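You operate a simulated robot arm through the tools that you are given. There is no shell and no other tool.

You run a simulated robot arm. Do the job below in one go: nothing can be reset, and whatever is moved stays where it is left.

TASK
Gauge both tyres by the tank and tag the shallower tread front axle.
Fine: the tag stands on top of that tyre; the tread gauge goes back where it lay. Set down upright: tread gauge, what you pick out.

It is judged by the outcome, as a careful person would: the job done as asked, and still so three seconds after it is handed in. It fails if anything else is knocked over, pushed out of place, dropped, spilled or broken.

THE ROBOT
A 7-joint arm with a two-finger parallel gripper, fixed in place. Base frame: the origin is on the floor under the middle of its stand, x ahead of it, y to its left, z up. Units: m, degrees, N and s.
With the tool pointing down near the work surface it reaches from about 0.32 to 0.86 m from the base axis. Its first joint turns from -166.0 to 166.0 degrees. Payload 3.43 kg.
The TCP is the grasp point between the finger pads, 0.034 m short of the fingertips. In the tool frame z runs along the fingers and y along their closing line. The gripper opens to 0.128 m. The fingers are 0.024 m wide and 0.012 m thick; the gripper's body (0.048 by 0.13 m) begins 0.096 m behind the TCP.
Orientation is that of the tool frame in the base frame, as a unit quaternion [x, y, z, w]. With the fingers straight down and closing along the base's y, the tool's x points along the base's -x, its y along +y and its z along -z.

THE INTERFACE
- The arm moves only by the tool arm_command. Its argument "series" is a list that holds one entry, the list of rows, each a list of 6 numbers: the shift along the base's x, y, z in m, then the turn, a rotation vector about the base's x, y, z in degrees. In form: [[[dx, dy, dz, wx, wy, wz], ...]]. A call has 1 to 20 rows; each row is the pose to reach, as a shift and turn from the pose commanded when the call began. "fingers" is the finger opening in m, from 0 to 0.128, set as the call begins (left out, the last holds). Rows are played at 5 a second. More than 0.05 m and 8.6 degrees between two rows, or a gripper value outside its range, and nothing of the call is played. Where a pose cannot be reached the arm comes as near as it can. A force on the tool above 40 N (or 10 N above the force at the start of the call, whichever is more), or a blocked arm, ends the call early, and 0.2 s more pass. The fingers move at their own pace (about 0.153 m/s each) and stop on an object; they squeeze with about 30 N. The grip force told is the motor's: it shows also when the fingers shut on nothing. Time passes only in rows, and 0.2 s behind the last, so rows that repeat a pose let the fingers close. It gives the time, the measured TCP pose, the force on the tool (base axes), the opening and the grip force at its end, in the units of the frame above (readings bear some noise), with the torque about the TCP (base axes, N m) and any sound that the robot's microphone picked up, and new pictures: "views" is both (left out), scene, wrist or none.
- Cameras (640 x 400 px; columns grow to the right, rows downward): "scene" is fixed at [0.2183, 0.6505, 1.4536]; the picture's right is [-0.97, -0.25, 0.00], its down [-0.11, 0.45, -0.89] and it looks along [0.22, -0.86, -0.46] (base axes); focal length 315 px, centre (320, 200). "wrist" rides on the gripper at [0.076, -0.011, -0.16] in the tool frame; the picture's right is [0.15, 0.99, 0.00], its down [-0.88, 0.13, -0.46] and it looks along [-0.45, 0.07, 0.89] (tool axes); focal length 234 px, centre (320, 200). There is no depth. A picture from a camera that has moved, and an enlarged one, comes with that camera's place and axes in the base frame and with its lens.
- close_up(camera, box): a new picture of the part [left, top, right, bottom] of that camera's present view, enlarged. It takes no simulated time.
- job_done(): hands the job in; it is judged then, once.

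Nothing tells you positions but the pictures and the camera data. Unless the task says otherwise, let go and move clear before handing in.

The tools are called after ">>>" as name(argument=value, ...) on one line, values as JSON. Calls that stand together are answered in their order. arm_command: Moves the arm, as the interface text tells. Its arguments: {"type":"object","properties":{"series":{"type":"array"},"fingers":{"type":"number"},"views":{"type":"string","enum":["both","scene","wrist","none"]}},"required":["series"]} The other tools are called the same way: close_up (camera, box) takes an enlarged picture of a part of a camera's view; job_done () hands the job in.

At the start:

```text
time_s: 0.0
eef_pos: [0.4292, -0.3584, 1.0569]
orientation: [0.001, 1.0, 0.0, 0.0]
contact_force: [0.4, -0.3, 0.5]
moment: [0.0, 0.0, -0.01]
opening: 0.1282
gripper_force: 0.0
```

scene: 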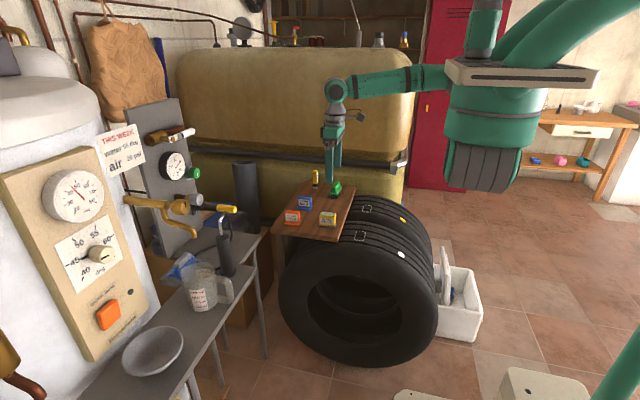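
wrist: 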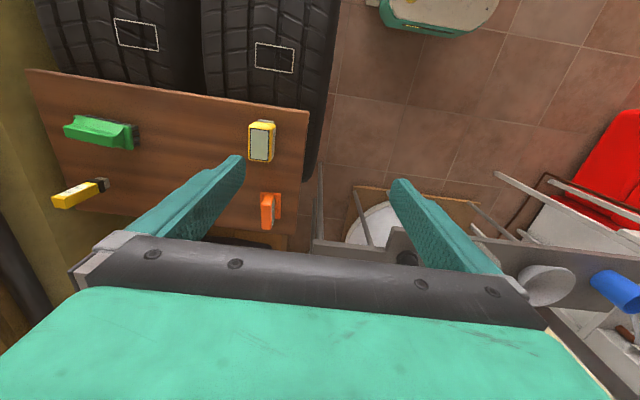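

I see two tyres by the tank with white-outlined patches on top, and a small wooden board with tags and a possible gauge on it. I'll take enlarged views first to identify the things.

>>> close_up(camera="scene", box=[260, 160, 460, 285])

>>> close_up(camera="wrist", box=[20, 60, 340, 260])

>>> close_up(camera="scene", box=[270, 170, 370, 245])

>>> close_up(camera="wrist", box=[30, 0, 340, 120])

```text
3.20 times, centred on (360, 222) of scene
camera zoom: at [0.2183, 0.6505, 1.4536], right [-0.97, -0.25, 0.0], down [-0.11, 0.45, -0.89], along [0.22, -0.86, -0.46], focal length 1008 px, centre (192, 128)
```

zoom: 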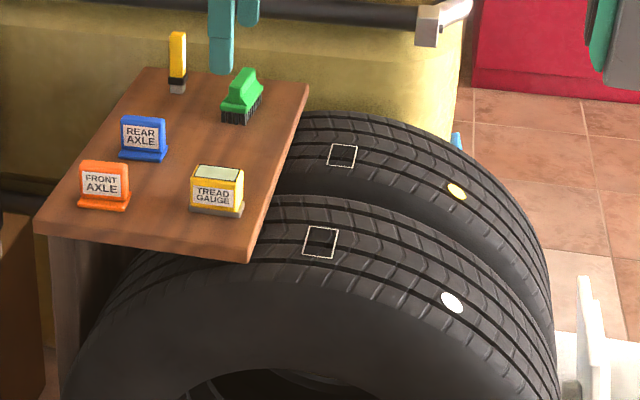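

```text
2.00 times, centred on (180, 160) of wrist
camera zoom: at [0.3524, -0.3687, 1.2166], right [-0.14, 0.99, 0.0], down [0.88, 0.13, 0.46], along [0.45, 0.07, -0.89], focal length 468 px, centre (600, 280)
```

zoom: 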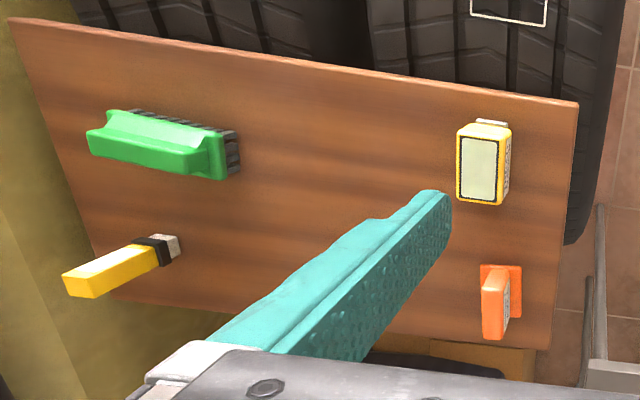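

```text
5.33 times, centred on (320, 208) of scene
camera zoom: at [0.2183, 0.6505, 1.4536], right [-0.97, -0.25, 0.0], down [-0.11, 0.45, -0.89], along [0.22, -0.86, -0.46], focal length 1680 px, centre (320, 160)
```

zoom: 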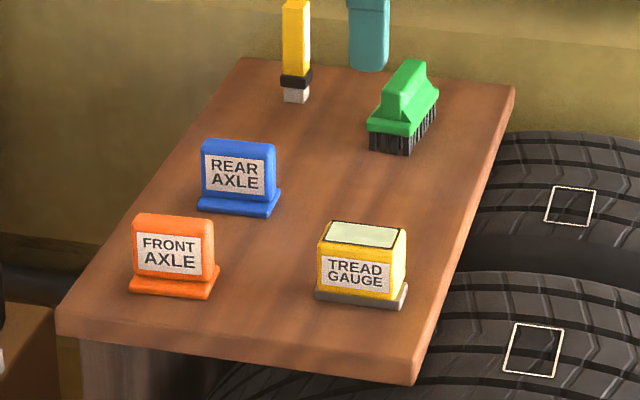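

```text
2.06 times, centred on (185, 60) of wrist
camera zoom: at [0.3524, -0.3687, 1.2166], right [-0.14, 0.99, 0.0], down [0.88, 0.13, 0.46], along [0.45, 0.07, -0.89], focal length 483 px, centre (599, 489)
```

zoom: 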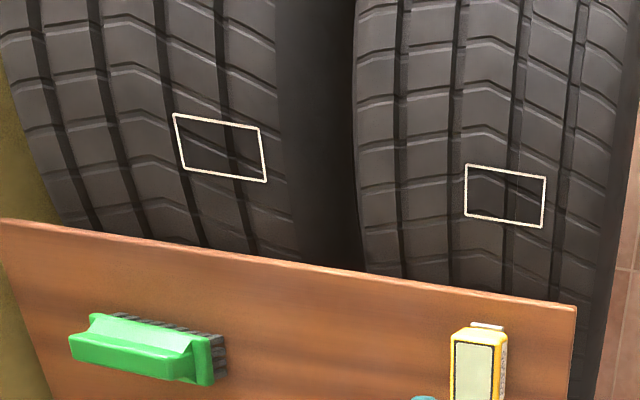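

The tread gauge (yellow) sits near the board's edge at about (0.471, -0.461), with its top at z≈0.797. The outlined patches are at about (0.33, -0.455, 0.717) on the near tyre and (0.33, -0.697, 0.717) on the far tyre. I'll move above the gauge for a closer look.

>>> arm_command(series=[[[0.01, -0.025, -0.02, 0, 0, 0], [0.02, -0.05, -0.05, 0, 0, 0], [0.03, -0.075, -0.08, 0, 0, 0], [0.042, -0.103, -0.11, 0, 0, 0], [0.042, -0.103, -0.14, 0, 0, 0], [0.042, -0.103, -0.157, 0, 0, 0], [0.042, -0.103, -0.157, 0, 0, 0]]], fingers=0.128)

```text
time_s: 1.6
eef_pos: [0.4694, -0.4607, 0.8986]
orientation: [0.001, 1.0, 0.0, 0.0]
contact_force: [0.5, 0.6, 0.1]
moment: [0.01, -0.02, -0.02]
opening: 0.128
gripper_force: 0.2
camera wrist: at [0.3933, -0.4727, 1.059], right [-0.14, 0.99, 0.0], down [0.88, 0.13, 0.46], along [0.45, 0.07, -0.89], focal length 234 px, centre (320, 200)
```

scene: 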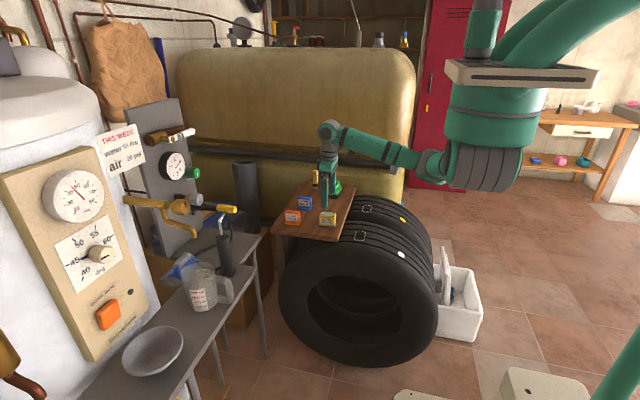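
wrist: 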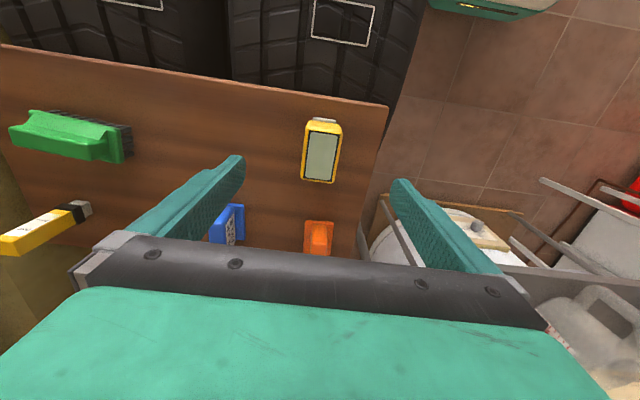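

>>> close_up(camera="wrist", box=[200, 80, 400, 260])

>>> close_up(camera="wrist", box=[270, 0, 430, 100])

>>> close_up(camera="scene", box=[270, 160, 370, 245])

```text
2.22 times, centred on (300, 170) of wrist
camera zoom: at [0.3933, -0.4727, 1.059], right [-0.14, 0.99, 0.0], down [0.88, 0.13, 0.46], along [0.45, 0.07, -0.89], focal length 520 px, centre (364, 267)
```

zoom: 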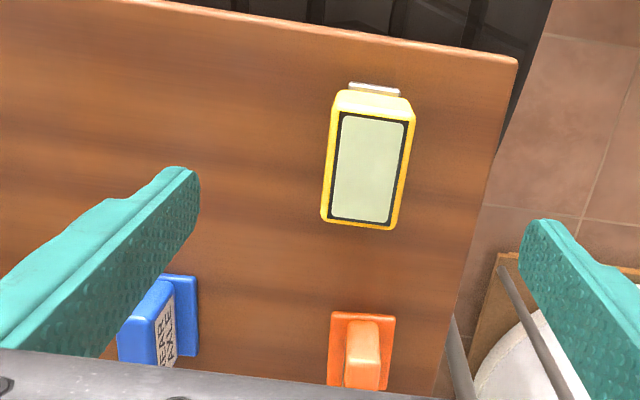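

```text
4.00 times, centred on (350, 50) of wrist
camera zoom: at [0.3933, -0.4727, 1.059], right [-0.14, 0.99, 0.0], down [0.88, 0.13, 0.46], along [0.45, 0.07, -0.89], focal length 937 px, centre (200, 800)
```

zoom: 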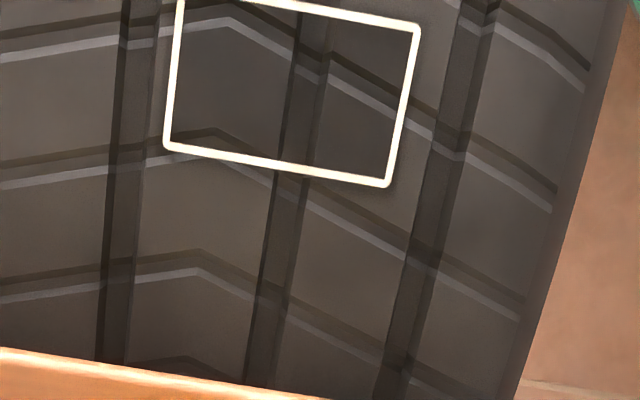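

```text
4.71 times, centred on (320, 202) of scene
camera zoom: at [0.2183, 0.6505, 1.4536], right [-0.97, -0.25, 0.0], down [-0.11, 0.45, -0.89], along [0.22, -0.86, -0.46], focal length 1482 px, centre (320, 188)
```

zoom: 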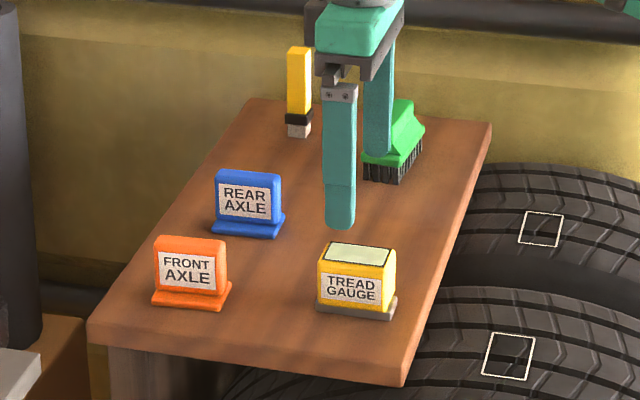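

The gauge is aligned with the base axes, spanning about x 0.442–0.502 and y -0.479 to -0.440, on a board at z≈0.749. I'll go down with the fingers at 0.08 and grip it across y.

>>> arm_command(series=[[[0.001, 0.001, -0.03, 0, 0, 0], [0.0015, 0.0015, -0.06, 0, 0, 0], [0.0015, 0.0015, -0.085, 0, 0, 0], [0.0015, 0.0015, -0.1, 0, 0, 0], [0.0015, 0.0015, -0.1055, 0, 0, 0], [0.0015, 0.0015, -0.1055, 0, 0, 0]]], fingers=0.08)

```text
time_s: 3.0
eef_pos: [0.4706, -0.4596, 0.7917]
orientation: [0.0, 1.0, 0.0, 0.0]
contact_force: [-1.0, -0.4, -0.2]
moment: [-0.04, 0.04, -0.01]
opening: 0.08
gripper_force: 0.1
camera wrist: at [0.3952, -0.4703, 0.9532], right [-0.14, 0.99, 0.0], down [0.88, 0.13, 0.46], along [0.45, 0.07, -0.89], focal length 234 px, centre (320, 200)
```

scene: 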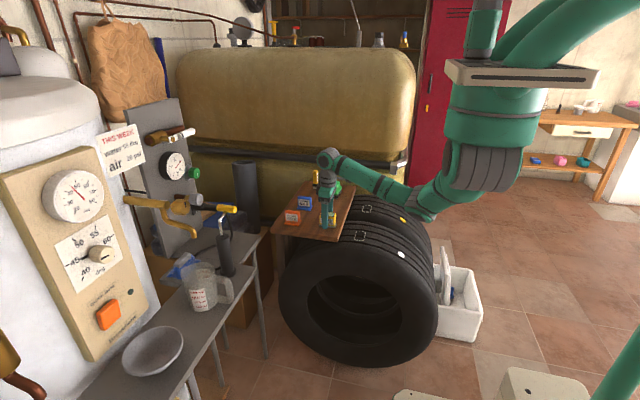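
wrist: 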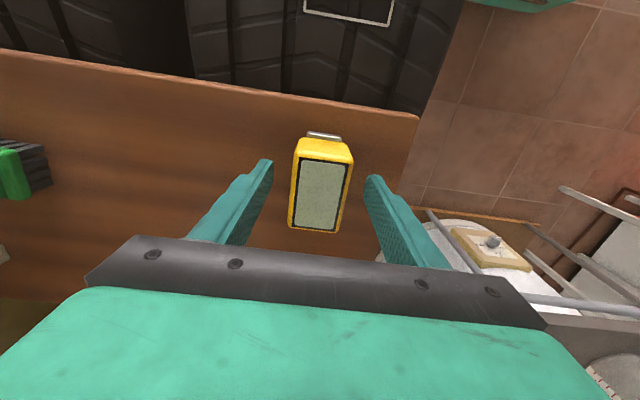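

>>> close_up(camera="scene", box=[280, 170, 380, 245])

>>> close_up(camera="wrist", box=[240, 110, 400, 250])

```text
5.33 times, centred on (330, 208) of scene
camera zoom: at [0.2183, 0.6505, 1.4536], right [-0.97, -0.25, 0.0], down [-0.11, 0.45, -0.89], along [0.22, -0.86, -0.46], focal length 1680 px, centre (267, 160)
```

zoom: 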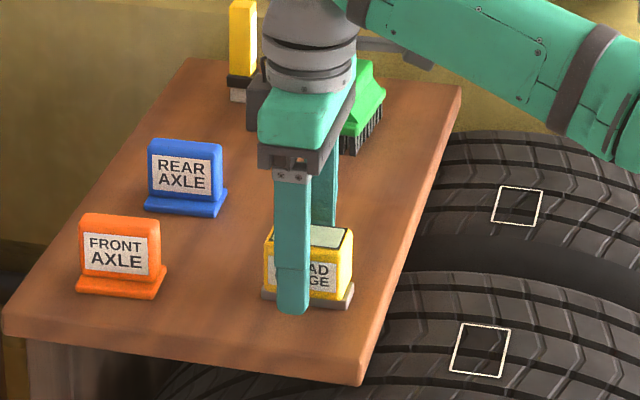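

```text
2.86 times, centred on (320, 180) of wrist
camera zoom: at [0.3952, -0.4703, 0.9532], right [-0.14, 0.99, 0.0], down [0.88, 0.13, 0.46], along [0.45, 0.07, -0.89], focal length 669 px, centre (320, 257)
```

zoom: 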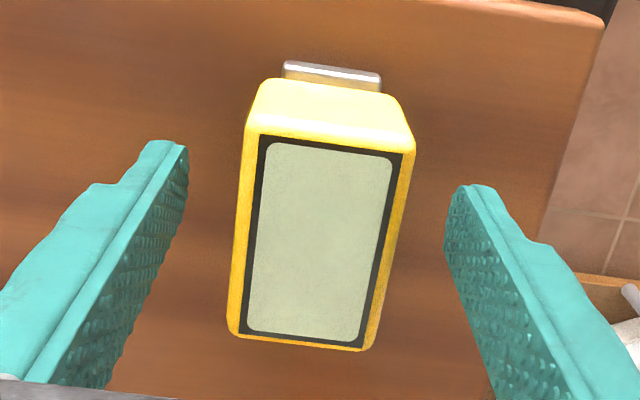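

The fingers straddle the gauge, which is centred at about (0.472, -0.460). Now I close on it and lift straight up a little.

>>> arm_command(series=[[[0, 0, 0, 0, 0, 0], [0, 0, 0, 0, 0, 0], [0, 0, 0, 0, 0, 0], [0, 0, 0, 0, 0, 0]]], fingers=0.0, views="wrist")

```text
time_s: 4.0
eef_pos: [0.471, -0.4585, 0.793]
orientation: [0.002, 1.0, 0.0, 0.0]
contact_force: [-0.1, 0.3, 1.9]
moment: [0.04, -0.01, -0.02]
opening: 0.0417
gripper_force: 30.5
camera wrist: at [0.3952, -0.4703, 0.9534], right [-0.14, 0.99, 0.0], down [0.88, 0.13, 0.46], along [0.45, 0.07, -0.89], focal length 234 px, centre (320, 200)
```

wrist: 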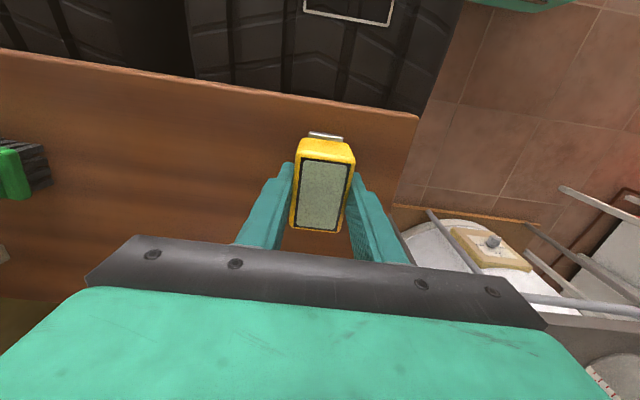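

The gauge is held, with the opening at 0.042. I'll lift it, carry it to the near patch centred at about (0.330, -0.455), stop a little above it and check the alignment.

>>> arm_command(series=[[[0, 0, 0.02, 0, 0, 0], [0, 0, 0.05, 0, 0, 0], [-0.03, 0.001, 0.06, 0, 0, 0], [-0.065, 0.002, 0.06, 0, 0, 0], [-0.1, 0.003, 0.06, 0, 0, 0], [-0.13, 0.0045, 0.06, 0, 0, 0], [-0.143, 0.0045, 0.06, 0, 0, 0], [-0.143, 0.0045, 0.03, 0, 0, 0], [-0.143, 0.0045, 0.005, 0, 0, 0], [-0.143, 0.0045, -0.012, 0, 0, 0], [-0.143, 0.0045, -0.012, 0, 0, 0]]])

```text
time_s: 6.4
eef_pos: [0.3292, -0.4533, 0.7818]
orientation: [0.0, 1.0, 0.0, 0.001]
contact_force: [0.3, 0.2, -1.7]
moment: [0.02, -0.02, 0.02]
opening: 0.0418
gripper_force: 30.0
camera wrist: at [0.2533, -0.4648, 0.9408], right [-0.14, 0.99, 0.0], down [0.88, 0.13, 0.46], along [0.45, 0.07, -0.89], focal length 234 px, centre (320, 200)
```

scene: 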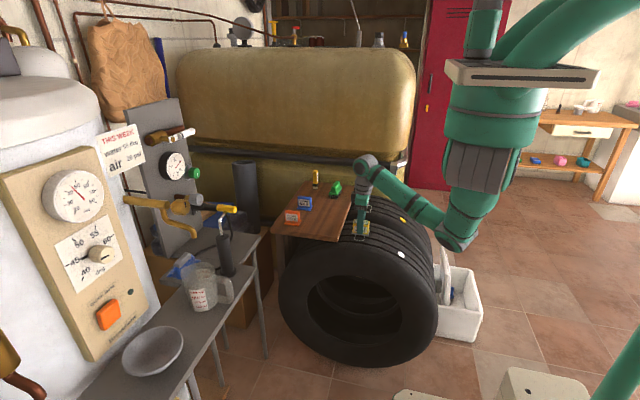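
wrist: 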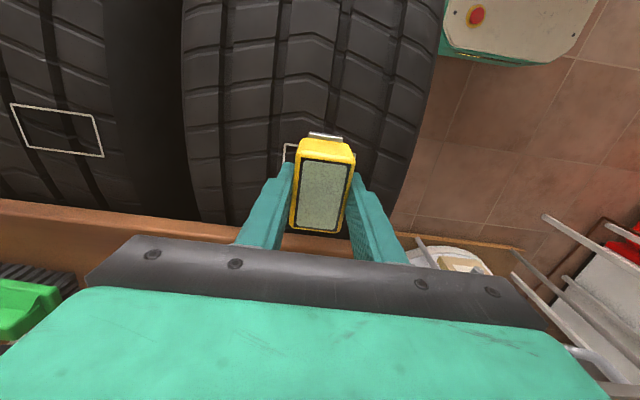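

>>> close_up(camera="scene", box=[330, 190, 410, 250])

>>> close_up(camera="wrist", box=[240, 110, 400, 250])

```text
6.67 times, centred on (370, 220) of scene
camera zoom: at [0.2183, 0.6505, 1.4536], right [-0.97, -0.25, 0.0], down [-0.11, 0.45, -0.89], along [0.22, -0.86, -0.46], focal length 2100 px, centre (-13, 67)
```

zoom: 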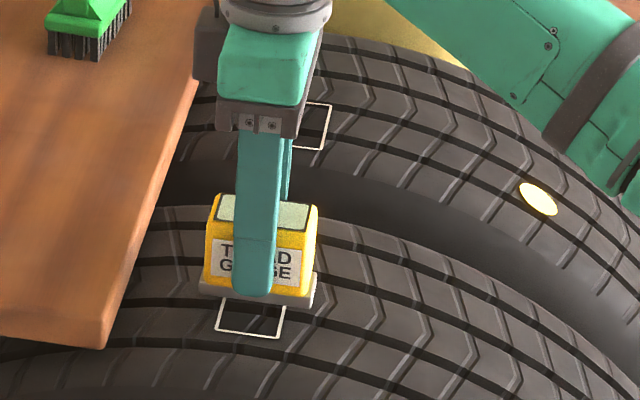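

```text
2.86 times, centred on (320, 180) of wrist
camera zoom: at [0.2533, -0.4648, 0.9408], right [-0.14, 0.99, 0.0], down [0.88, 0.13, 0.46], along [0.45, 0.07, -0.89], focal length 669 px, centre (320, 257)
```

zoom: 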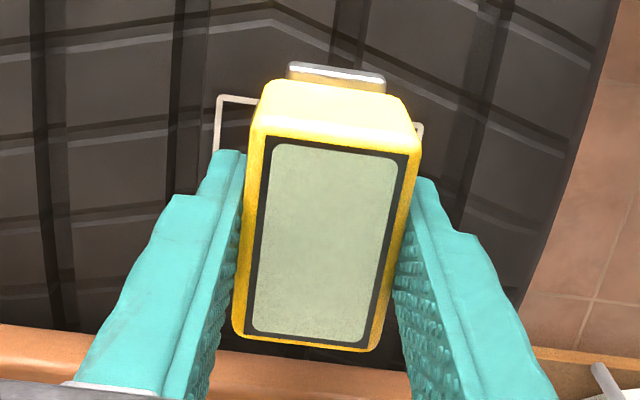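

The gauge is centred over the patch, about 2 cm above the tread. I'll lower it in small steps and watch the force and the display.

>>> arm_command(series=[[[0, 0, -0.004, 0, 0, 0], [0, 0, -0.008, 0, 0, 0], [0, 0, -0.012, 0, 0, 0], [0, 0, -0.015, 0, 0, 0], [0, 0, -0.015, 0, 0, 0]]])

>>> close_up(camera="scene", box=[330, 190, 410, 250])

>>> close_up(camera="wrist", box=[240, 110, 400, 250])

```text
time_s: 7.6
eef_pos: [0.3292, -0.4546, 0.7679]
orientation: [0.001, 1.0, 0.0, 0.001]
contact_force: [-0.6, 0.9, 22.6]
moment: [0.14, 0.37, 0.02]
opening: 0.0415
gripper_force: 29.9
camera wrist: at [0.2527, -0.4657, 0.928], right [-0.14, 0.99, 0.0], down [0.88, 0.13, 0.46], along [0.45, 0.06, -0.89], focal length 234 px, centre (320, 200)
```

scene: 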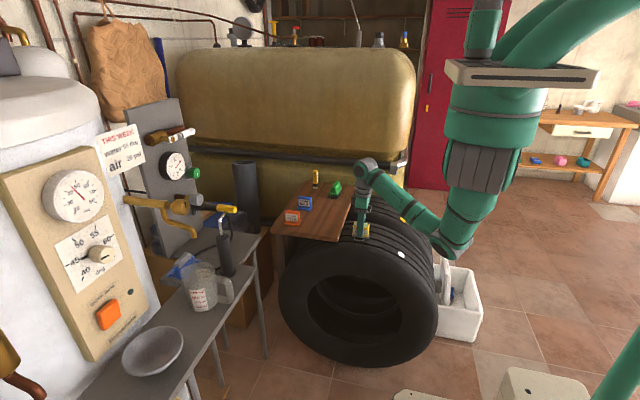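
wrist: 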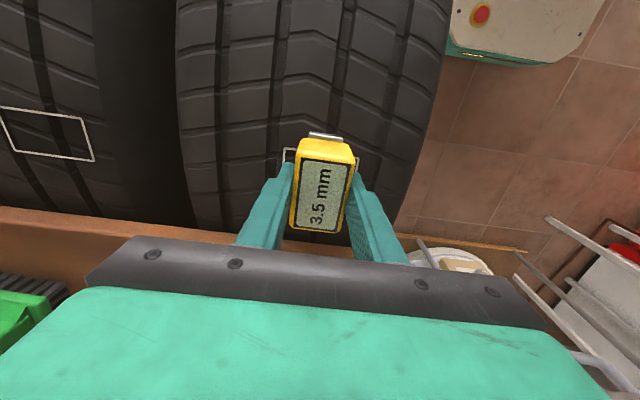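

```text
6.67 times, centred on (370, 220) of scene
camera zoom: at [0.2183, 0.6505, 1.4536], right [-0.97, -0.25, 0.0], down [-0.11, 0.45, -0.89], along [0.22, -0.86, -0.46], focal length 2100 px, centre (-13, 67)
```

zoom: 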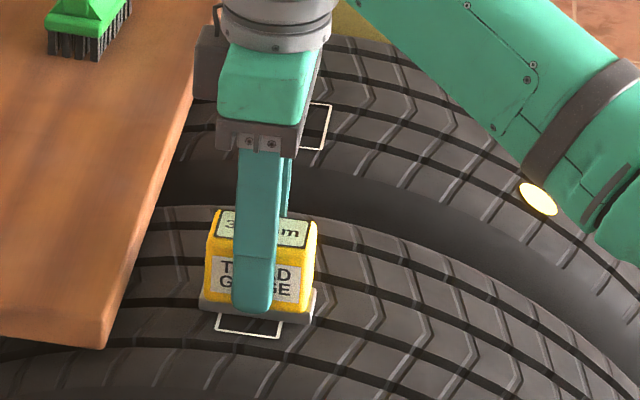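

```text
2.86 times, centred on (320, 180) of wrist
camera zoom: at [0.2527, -0.4657, 0.928], right [-0.14, 0.99, 0.0], down [0.88, 0.13, 0.46], along [0.45, 0.06, -0.89], focal length 669 px, centre (320, 257)
```

zoom: 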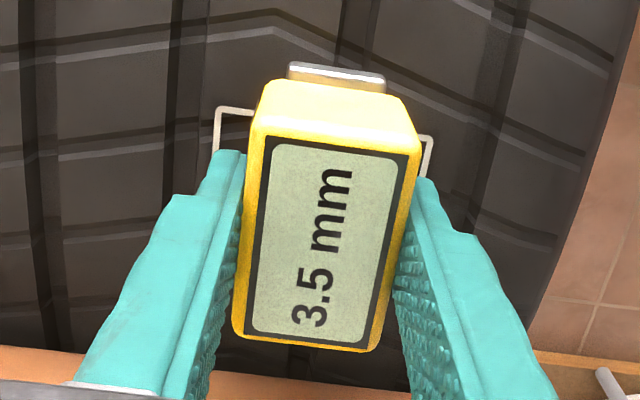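

The near tyre reads 3.5 mm. Next I lift clear and carry the gauge to the far tyre's patch at about (0.330, -0.696).

>>> arm_command(series=[[[0, 0, 0.02, 0, 0, 0], [0, 0, 0.05, 0, 0, 0], [0, -0.02, 0.07, 0, 0, 0], [0, -0.06, 0.075, 0, 0, 0], [0, -0.1, 0.075, 0, 0, 0], [0, -0.14, 0.075, 0, 0, 0], [0, -0.18, 0.075, 0, 0, 0], [0, -0.215, 0.075, 0, 0, 0], [0, -0.241, 0.075, 0, 0, 0], [0, -0.241, 0.05, 0, 0, 0], [0, -0.241, 0.02, 0, 0, 0], [0, -0.241, 0.02, 0, 0, 0]]])

>>> close_up(camera="scene", box=[330, 170, 410, 230])

>>> close_up(camera="wrist", box=[240, 110, 400, 250])

```text
time_s: 10.2
eef_pos: [0.3292, -0.6953, 0.7879]
orientation: [0.001, 1.0, 0.0, 0.0]
contact_force: [-0.5, 0.3, -1.7]
moment: [0.01, 0.0, 0.01]
opening: 0.0417
gripper_force: 30.2
camera wrist: at [0.2534, -0.7071, 0.9467], right [-0.14, 0.99, 0.0], down [0.88, 0.13, 0.46], along [0.45, 0.07, -0.89], focal length 234 px, centre (320, 200)
```

scene: 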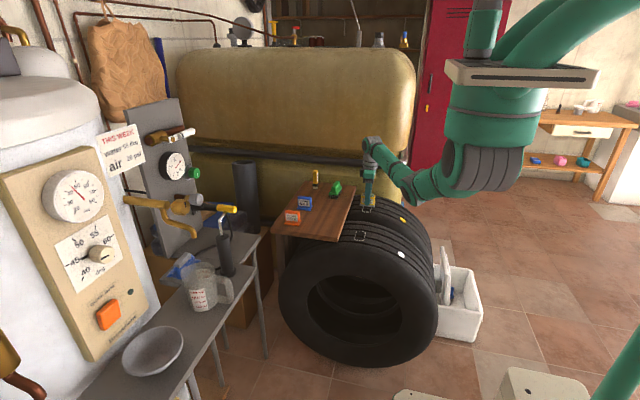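
wrist: 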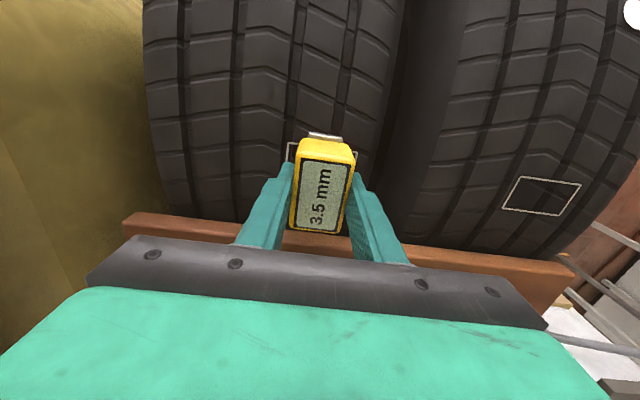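

```text
6.67 times, centred on (370, 200) of scene
camera zoom: at [0.2183, 0.6505, 1.4536], right [-0.97, -0.25, 0.0], down [-0.11, 0.45, -0.89], along [0.22, -0.86, -0.46], focal length 2100 px, centre (-13, 200)
```

zoom: 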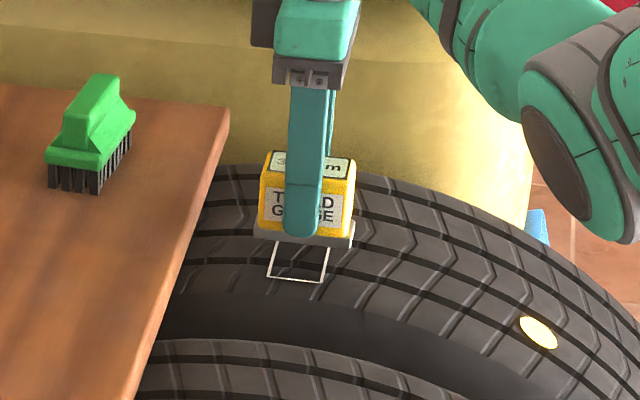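

```text
2.86 times, centred on (320, 180) of wrist
camera zoom: at [0.2534, -0.7071, 0.9467], right [-0.14, 0.99, 0.0], down [0.88, 0.13, 0.46], along [0.45, 0.07, -0.89], focal length 669 px, centre (320, 257)
```

zoom: 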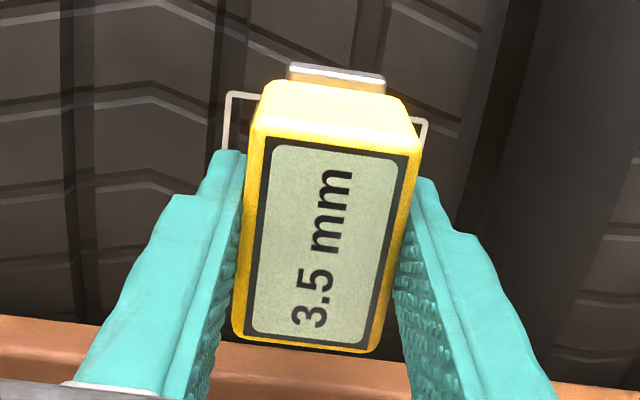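

The display holds the last reading, 3.5 mm, and the gauge is centred over the far patch. I'll lower it gently to take the second reading.

>>> arm_command(series=[[[0, 0, -0.005, 0, 0, 0], [0, 0, -0.01, 0, 0, 0], [0, 0, -0.014, 0, 0, 0], [0, 0, -0.018, 0, 0, 0], [0, 0, -0.02, 0, 0, 0], [0, 0, -0.02, 0, 0, 0]]])

>>> close_up(camera="wrist", box=[240, 110, 400, 250])

>>> close_up(camera="scene", box=[330, 170, 410, 230])

```text
time_s: 11.6
eef_pos: [0.3282, -0.6941, 0.7674]
orientation: [0.001, 1.0, -0.001, 0.001]
contact_force: [-1.5, 6.6, 16.2]
moment: [0.32, 0.27, 0.02]
opening: 0.0416
gripper_force: 30.1
camera wrist: at [0.2527, -0.7064, 0.9278], right [-0.15, 0.99, 0.0], down [0.88, 0.13, 0.46], along [0.45, 0.06, -0.89], focal length 234 px, centre (320, 200)
```

scene: 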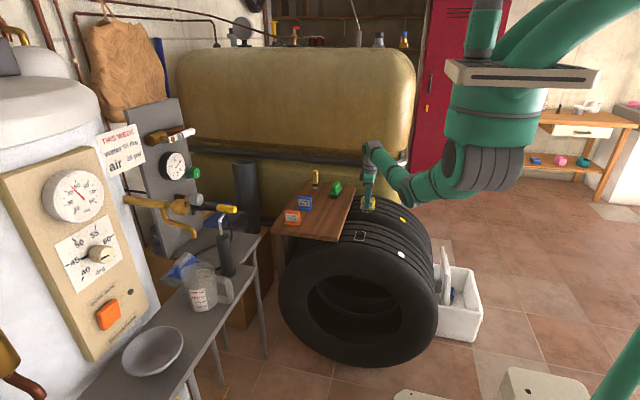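
wrist: 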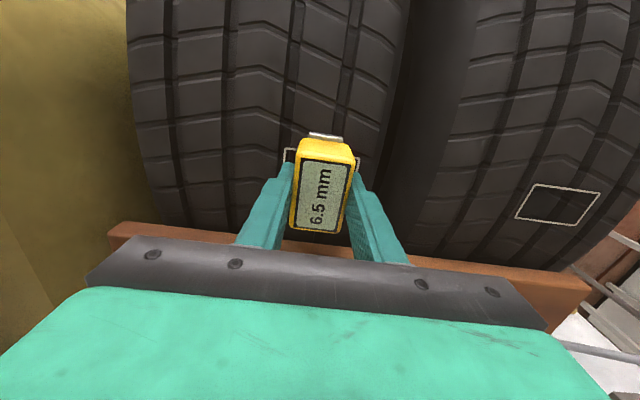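

```text
2.86 times, centred on (320, 180) of wrist
camera zoom: at [0.2527, -0.7064, 0.9278], right [-0.15, 0.99, 0.0], down [0.88, 0.13, 0.46], along [0.45, 0.06, -0.89], focal length 669 px, centre (320, 257)
```

zoom: 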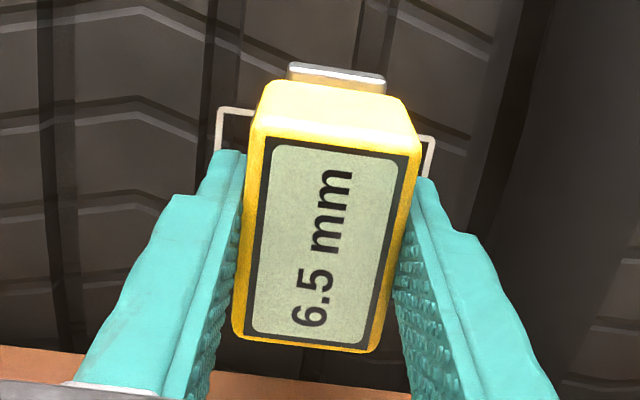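

```text
6.67 times, centred on (370, 200) of scene
camera zoom: at [0.2183, 0.6505, 1.4536], right [-0.97, -0.25, 0.0], down [-0.11, 0.45, -0.89], along [0.22, -0.86, -0.46], focal length 2100 px, centre (-13, 200)
```

zoom: 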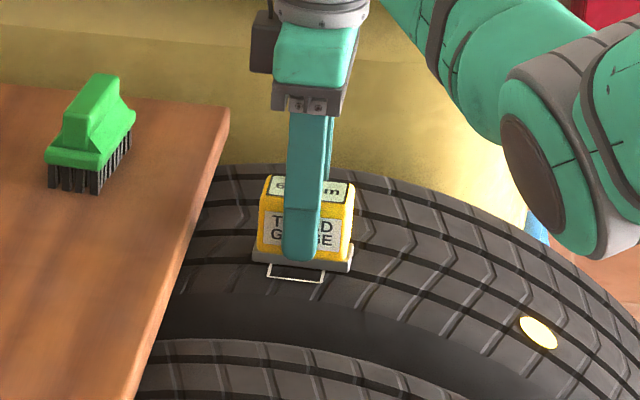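

The far tyre reads 6.5 mm and the near tyre 3.5 mm, so the near tyre is the shallower one. Now I take the gauge back to exactly where it lay on the board, retracing over the tyres.

>>> arm_command(series=[[[0, 0, 0.02, 0, 0, 0], [0, 0, 0.05, 0, 0, 0], [0, 0.02, 0.08, 0, 0, 0], [0, 0.06, 0.09, 0, 0, 0], [0, 0.1, 0.09, 0, 0, 0], [0, 0.14, 0.09, 0, 0, 0], [0, 0.18, 0.09, 0, 0, 0], [0.01, 0.215, 0.09, 0, 0, 0], [0.04, 0.2365, 0.09, 0, 0, 0], [0.075, 0.2365, 0.09, 0, 0, 0], [0.11, 0.2365, 0.09, 0, 0, 0], [0.135, 0.2365, 0.09, 0, 0, 0], [0.143, 0.2365, 0.08, 0, 0, 0], [0.143, 0.2365, 0.06, 0, 0, 0], [0.143, 0.2365, 0.042, 0, 0, 0], [0.143, 0.2365, 0.035, 0, 0, 0], [0.143, 0.2365, 0.035, 0, 0, 0]]])

>>> close_up(camera="wrist", box=[240, 110, 400, 250])

>>> close_up(camera="scene", box=[280, 170, 380, 245])

```text
time_s: 15.2
eef_pos: [0.4722, -0.4587, 0.8014]
orientation: [0.001, 1.0, -0.001, 0.0]
contact_force: [-0.4, -0.9, -0.9]
moment: [0.02, -0.04, 0.01]
opening: 0.0415
gripper_force: 29.9
camera wrist: at [0.3954, -0.4701, 0.9612], right [-0.14, 0.99, 0.0], down [0.88, 0.13, 0.46], along [0.45, 0.07, -0.89], focal length 234 px, centre (320, 200)
```

scene: 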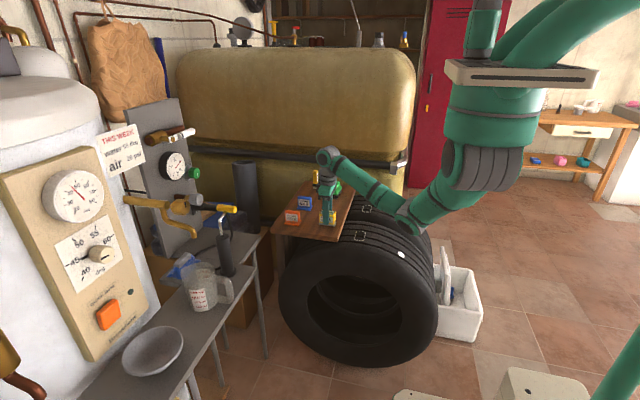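
wrist: 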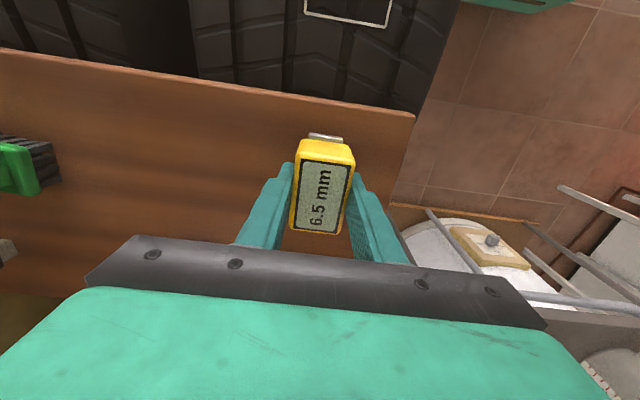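

```text
2.86 times, centred on (320, 180) of wrist
camera zoom: at [0.3954, -0.4701, 0.9612], right [-0.14, 0.99, 0.0], down [0.88, 0.13, 0.46], along [0.45, 0.07, -0.89], focal length 669 px, centre (320, 257)
```

zoom: 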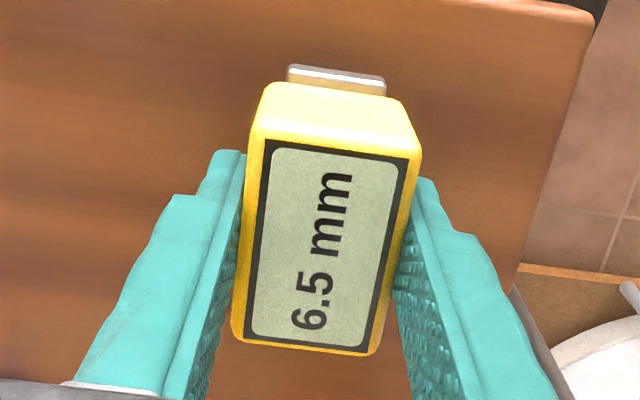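

```text
5.33 times, centred on (330, 208) of scene
camera zoom: at [0.2183, 0.6505, 1.4536], right [-0.97, -0.25, 0.0], down [-0.11, 0.45, -0.89], along [0.22, -0.86, -0.46], focal length 1680 px, centre (267, 160)
```

zoom: 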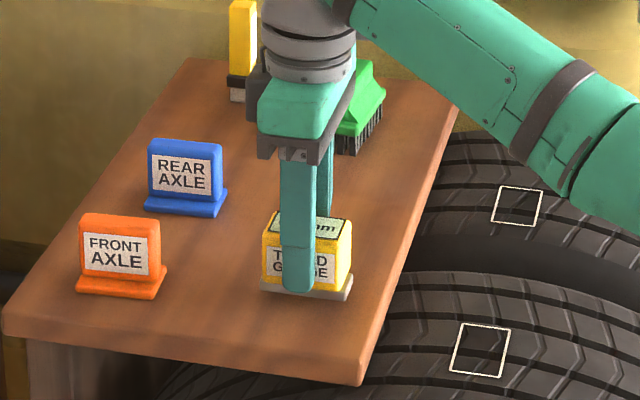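

The gauge hovers about 8 mm over its old spot. I'll lower it to touch.

>>> arm_command(series=[[[0, 0, -0.003, 0, 0, 0], [0, 0, -0.006, 0, 0, 0], [0, 0, -0.008, 0, 0, 0], [0, 0, -0.008, 0, 0, 0]]], views="none")

>>> close_up(camera="scene", box=[280, 170, 380, 245])

```text
time_s: 16.2
eef_pos: [0.4725, -0.4575, 0.7941]
orientation: [0.0, 1.0, 0.0, 0.0]
contact_force: [0.5, 0.2, -0.8]
moment: [-0.01, -0.01, -0.01]
opening: 0.0416
gripper_force: 30.1
```

```text
5.33 times, centred on (330, 208) of scene
camera zoom: at [0.2183, 0.6505, 1.4536], right [-0.97, -0.25, 0.0], down [-0.11, 0.45, -0.89], along [0.22, -0.86, -0.46], focal length 1680 px, centre (267, 160)
```

zoom: 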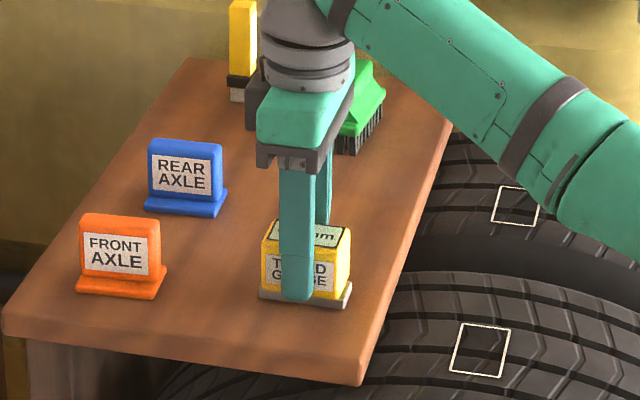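

There is no contact yet, so I'll go down a few more millimetres in fine steps.

>>> arm_command(series=[[[0, 0, -0.001, 0, 0, 0], [0, 0, -0.002, 0, 0, 0], [0, 0, -0.002, 0, 0, 0]]], views="none")

```text
time_s: 17.0
eef_pos: [0.4719, -0.4589, 0.793]
orientation: [0.0, 1.0, -0.001, 0.0]
contact_force: [0.2, -1.0, 0.9]
moment: [0.01, 0.07, 0.04]
opening: 0.0415
gripper_force: 29.8
```

>>> arm_command(series=[[[0, 0, -0.001, 0, 0, 0], [0, 0, -0.001, 0, 0, 0]]], views="wrist")

```text
time_s: 17.6
eef_pos: [0.4722, -0.4587, 0.7924]
orientation: [0.001, 1.0, -0.001, 0.001]
contact_force: [-1.1, 1.2, 14.2]
moment: [0.15, 0.55, -0.04]
opening: 0.0417
gripper_force: 29.6
camera wrist: at [0.3955, -0.47, 0.9519], right [-0.14, 0.99, 0.0], down [0.88, 0.13, 0.46], along [0.45, 0.06, -0.89], focal length 234 px, centre (320, 200)
```

wrist: 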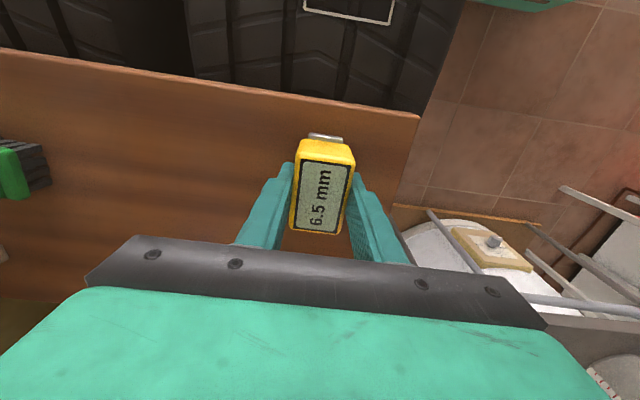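

The gauge is touching the board with about 14 N. I ease off slightly, open the fingers and check that it stands.

>>> arm_command(series=[[[0, 0, 0.001, 0, 0, 0], [0, 0, 0.001, 0, 0, 0], [0, 0, 0.001, 0, 0, 0]]], fingers=0.08)

>>> close_up(camera="scene", box=[280, 170, 380, 245])

>>> close_up(camera="wrist", box=[240, 110, 400, 250])

```text
time_s: 18.4
eef_pos: [0.4717, -0.4599, 0.7921]
orientation: [0.001, 1.0, 0.0, -0.001]
contact_force: [0.8, 0.3, 0.9]
moment: [0.0, -0.01, 0.03]
opening: 0.0801
gripper_force: 0.0
camera wrist: at [0.3962, -0.4703, 0.9522], right [-0.14, 0.99, 0.0], down [0.88, 0.13, 0.46], along [0.45, 0.07, -0.89], focal length 234 px, centre (320, 200)
```

scene: 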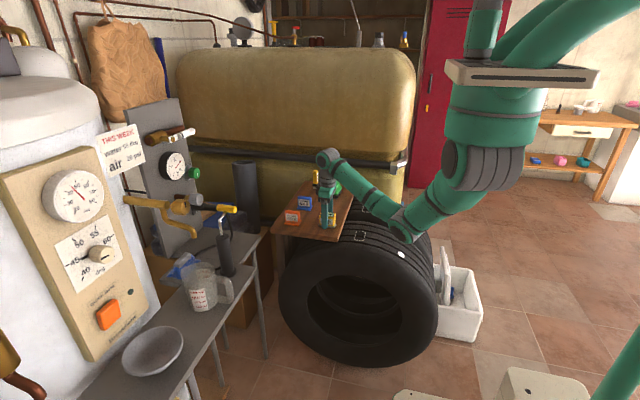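
wrist: 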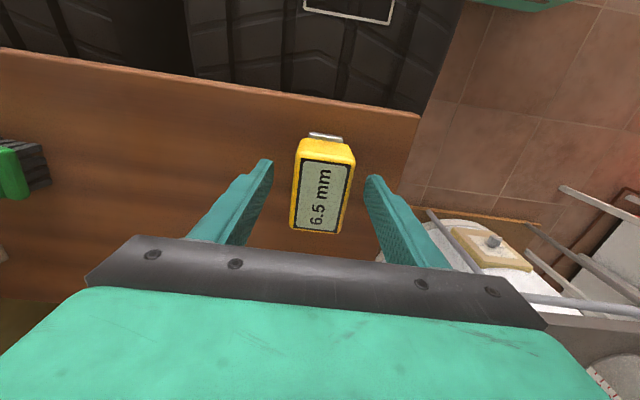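

```text
5.33 times, centred on (330, 208) of scene
camera zoom: at [0.2183, 0.6505, 1.4536], right [-0.97, -0.25, 0.0], down [-0.11, 0.45, -0.89], along [0.22, -0.86, -0.46], focal length 1680 px, centre (267, 160)
```

zoom: 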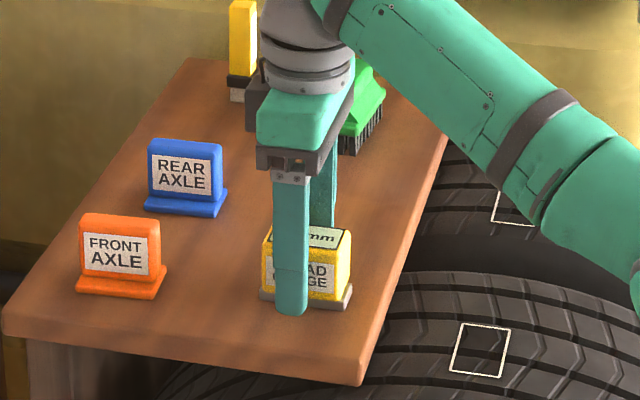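

```text
2.86 times, centred on (320, 180) of wrist
camera zoom: at [0.3962, -0.4703, 0.9522], right [-0.14, 0.99, 0.0], down [0.88, 0.13, 0.46], along [0.45, 0.07, -0.89], focal length 669 px, centre (320, 257)
```

zoom: 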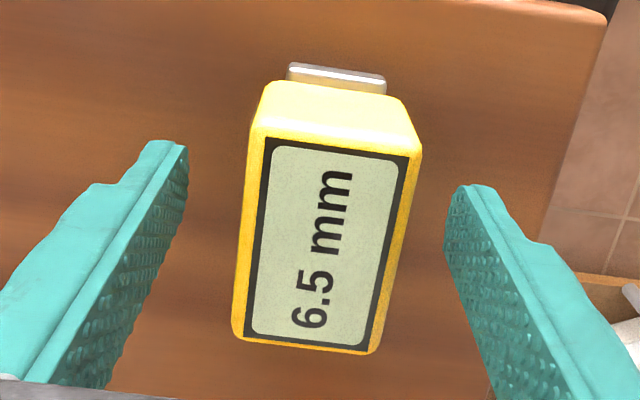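

The gauge stands back on its spot, within about 1.5 mm. Next I rise and move over the orange FRONT AXLE tag at about (0.614, -0.443) for a close look before grasping.

>>> arm_command(series=[[[0, 0, 0.02, 0, 0, 0], [0, 0, 0.05, 0, 0, 0], [0, 0, 0.085, 0, 0, 0], [0.02, 0.002, 0.11, 0, 0, 0], [0.06, 0.007, 0.11, 0, 0, 0], [0.1, 0.012, 0.11, 0, 0, 0], [0.142, 0.017, 0.11, 0, 0, 0], [0.142, 0.017, 0.11, 0, 0, 0]]])

>>> close_up(camera="wrist", box=[220, 70, 420, 250])

>>> close_up(camera="scene", box=[270, 170, 370, 245])

```text
time_s: 20.2
eef_pos: [0.6151, -0.4399, 0.902]
orientation: [0.001, 1.0, 0.0, 0.0]
contact_force: [-0.4, -0.8, -0.6]
moment: [0.0, -0.02, 0.03]
opening: 0.08
gripper_force: 0.0
camera wrist: at [0.5393, -0.4526, 1.0615], right [-0.14, 0.99, 0.0], down [0.88, 0.13, 0.46], along [0.45, 0.07, -0.89], focal length 234 px, centre (320, 200)
```

scene: 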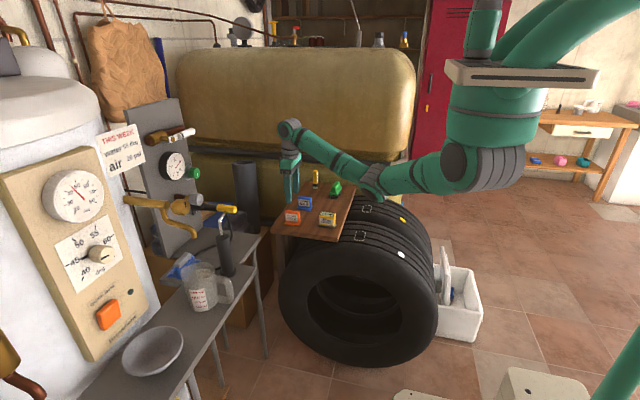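
wrist: 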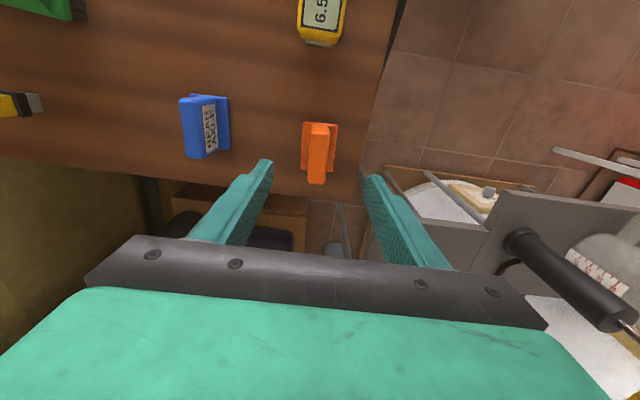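

```text
2.22 times, centred on (320, 160) of wrist
camera zoom: at [0.5393, -0.4526, 1.0615], right [-0.14, 0.99, 0.0], down [0.88, 0.13, 0.46], along [0.45, 0.07, -0.89], focal length 520 px, centre (320, 289)
```

zoom: 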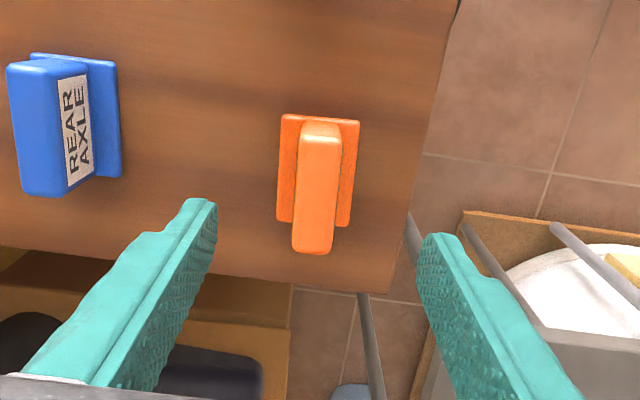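

```text
5.33 times, centred on (320, 208) of scene
camera zoom: at [0.2183, 0.6505, 1.4536], right [-0.97, -0.25, 0.0], down [-0.11, 0.45, -0.89], along [0.22, -0.86, -0.46], focal length 1680 px, centre (320, 160)
```

zoom: 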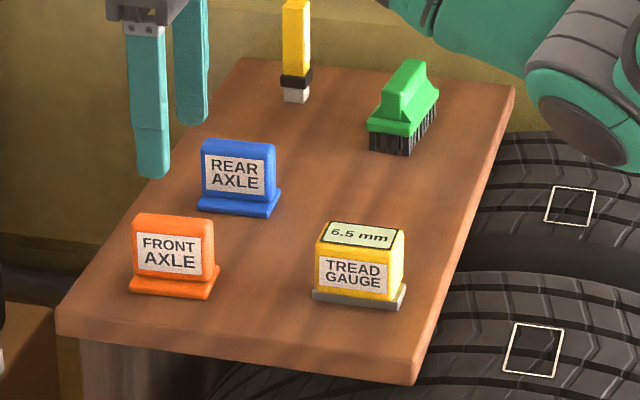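

The orange tag's plate is at about (0.619, -0.442), turned about +3.5°, with its top at z≈0.803. I'll turn the tool to match and lower around the plate, keeping the fingertips above its base.

>>> arm_command(series=[[[0.002, 0, -0.02, 0, 0, 1.5], [0.004, -0.0005, -0.045, 0, 0, 3.5], [0.004, -0.0005, -0.065, 0, 0, 3.5], [0.004, -0.0005, -0.08, 0, 0, 3.5], [0.004, -0.0005, -0.08, 0, 0, 3.5]]], fingers=0.07)

>>> close_up(camera="wrist", box=[240, 110, 400, 250])

>>> close_up(camera="scene", box=[260, 170, 360, 245])

```text
time_s: 21.4
eef_pos: [0.6188, -0.4429, 0.8214]
orientation: [-0.03, 1.0, 0.0, 0.0]
contact_force: [-0.5, -0.5, -0.3]
moment: [0.01, 0.01, -0.01]
opening: 0.0701
gripper_force: 0.1
camera wrist: at [0.5429, -0.4586, 0.9821], right [-0.2, 0.98, 0.0], down [0.87, 0.18, 0.46], along [0.45, 0.09, -0.89], focal length 234 px, centre (320, 200)
```

scene: 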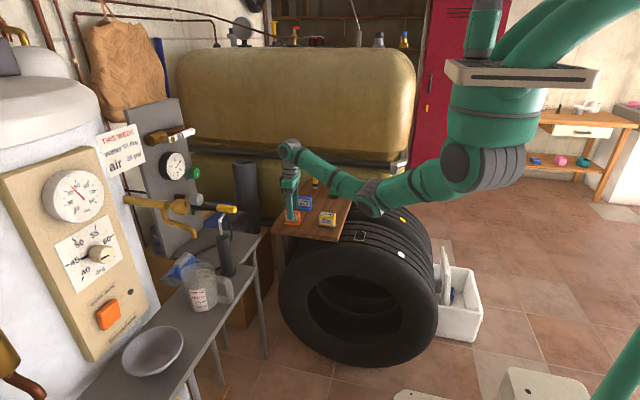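
wrist: 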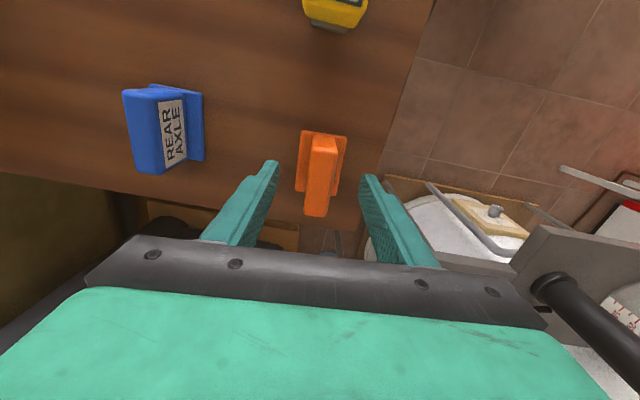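

```text
2.86 times, centred on (320, 180) of wrist
camera zoom: at [0.5429, -0.4586, 0.9821], right [-0.2, 0.98, 0.0], down [0.87, 0.18, 0.46], along [0.45, 0.09, -0.89], focal length 669 px, centre (320, 257)
```

zoom: 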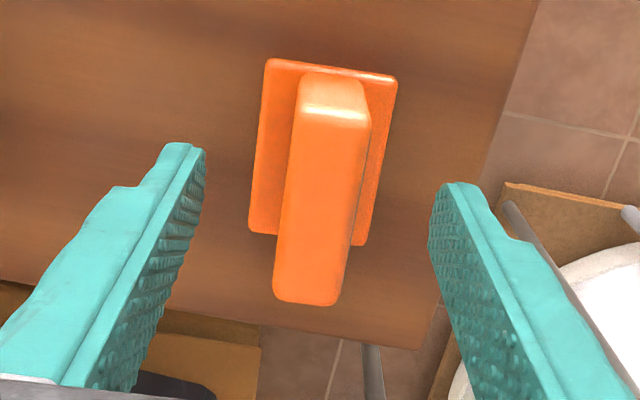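

```text
5.33 times, centred on (310, 208) of scene
camera zoom: at [0.2183, 0.6505, 1.4536], right [-0.97, -0.25, 0.0], down [-0.11, 0.45, -0.89], along [0.22, -0.86, -0.46], focal length 1680 px, centre (373, 160)
```

zoom: 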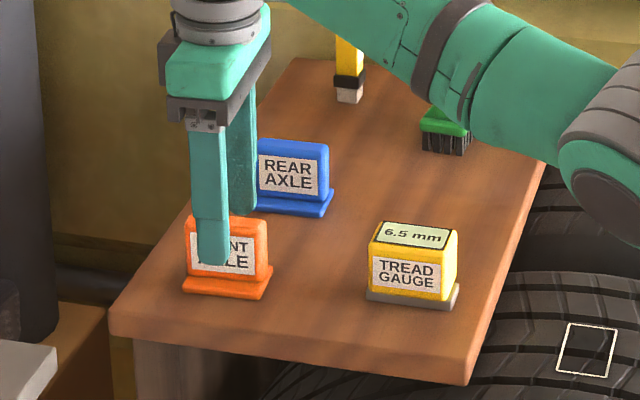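

The fingers are centred on the tag's plate. I'll go down the last 2 cm and close.

>>> arm_command(series=[[[0.001, 0.0005, -0.008, 0, 0, 0], [0.001, 0.0005, -0.016, 0, 0, 0], [0.001, 0.0005, -0.0205, 0, 0, 0], [0.001, 0.0005, -0.0205, 0, 0, 0]]], views="none")

>>> close_up(camera="scene", box=[270, 190, 330, 235])

```text
time_s: 22.4
eef_pos: [0.6195, -0.4423, 0.8011]
orientation: [-0.03, 1.0, -0.001, 0.0]
contact_force: [0.1, -0.3, 0.0]
moment: [-0.02, 0.0, 0.03]
opening: 0.0699
gripper_force: 0.1
```

```text
8.89 times, centred on (300, 212) of scene
camera zoom: at [0.2183, 0.6505, 1.4536], right [-0.97, -0.25, 0.0], down [-0.11, 0.45, -0.89], along [0.22, -0.86, -0.46], focal length 2800 px, centre (498, 89)
```

zoom: 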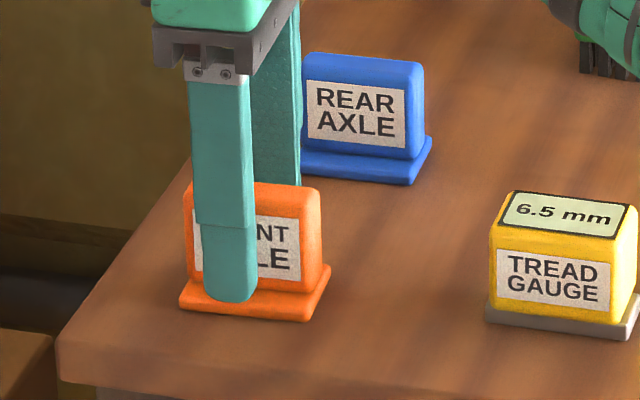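

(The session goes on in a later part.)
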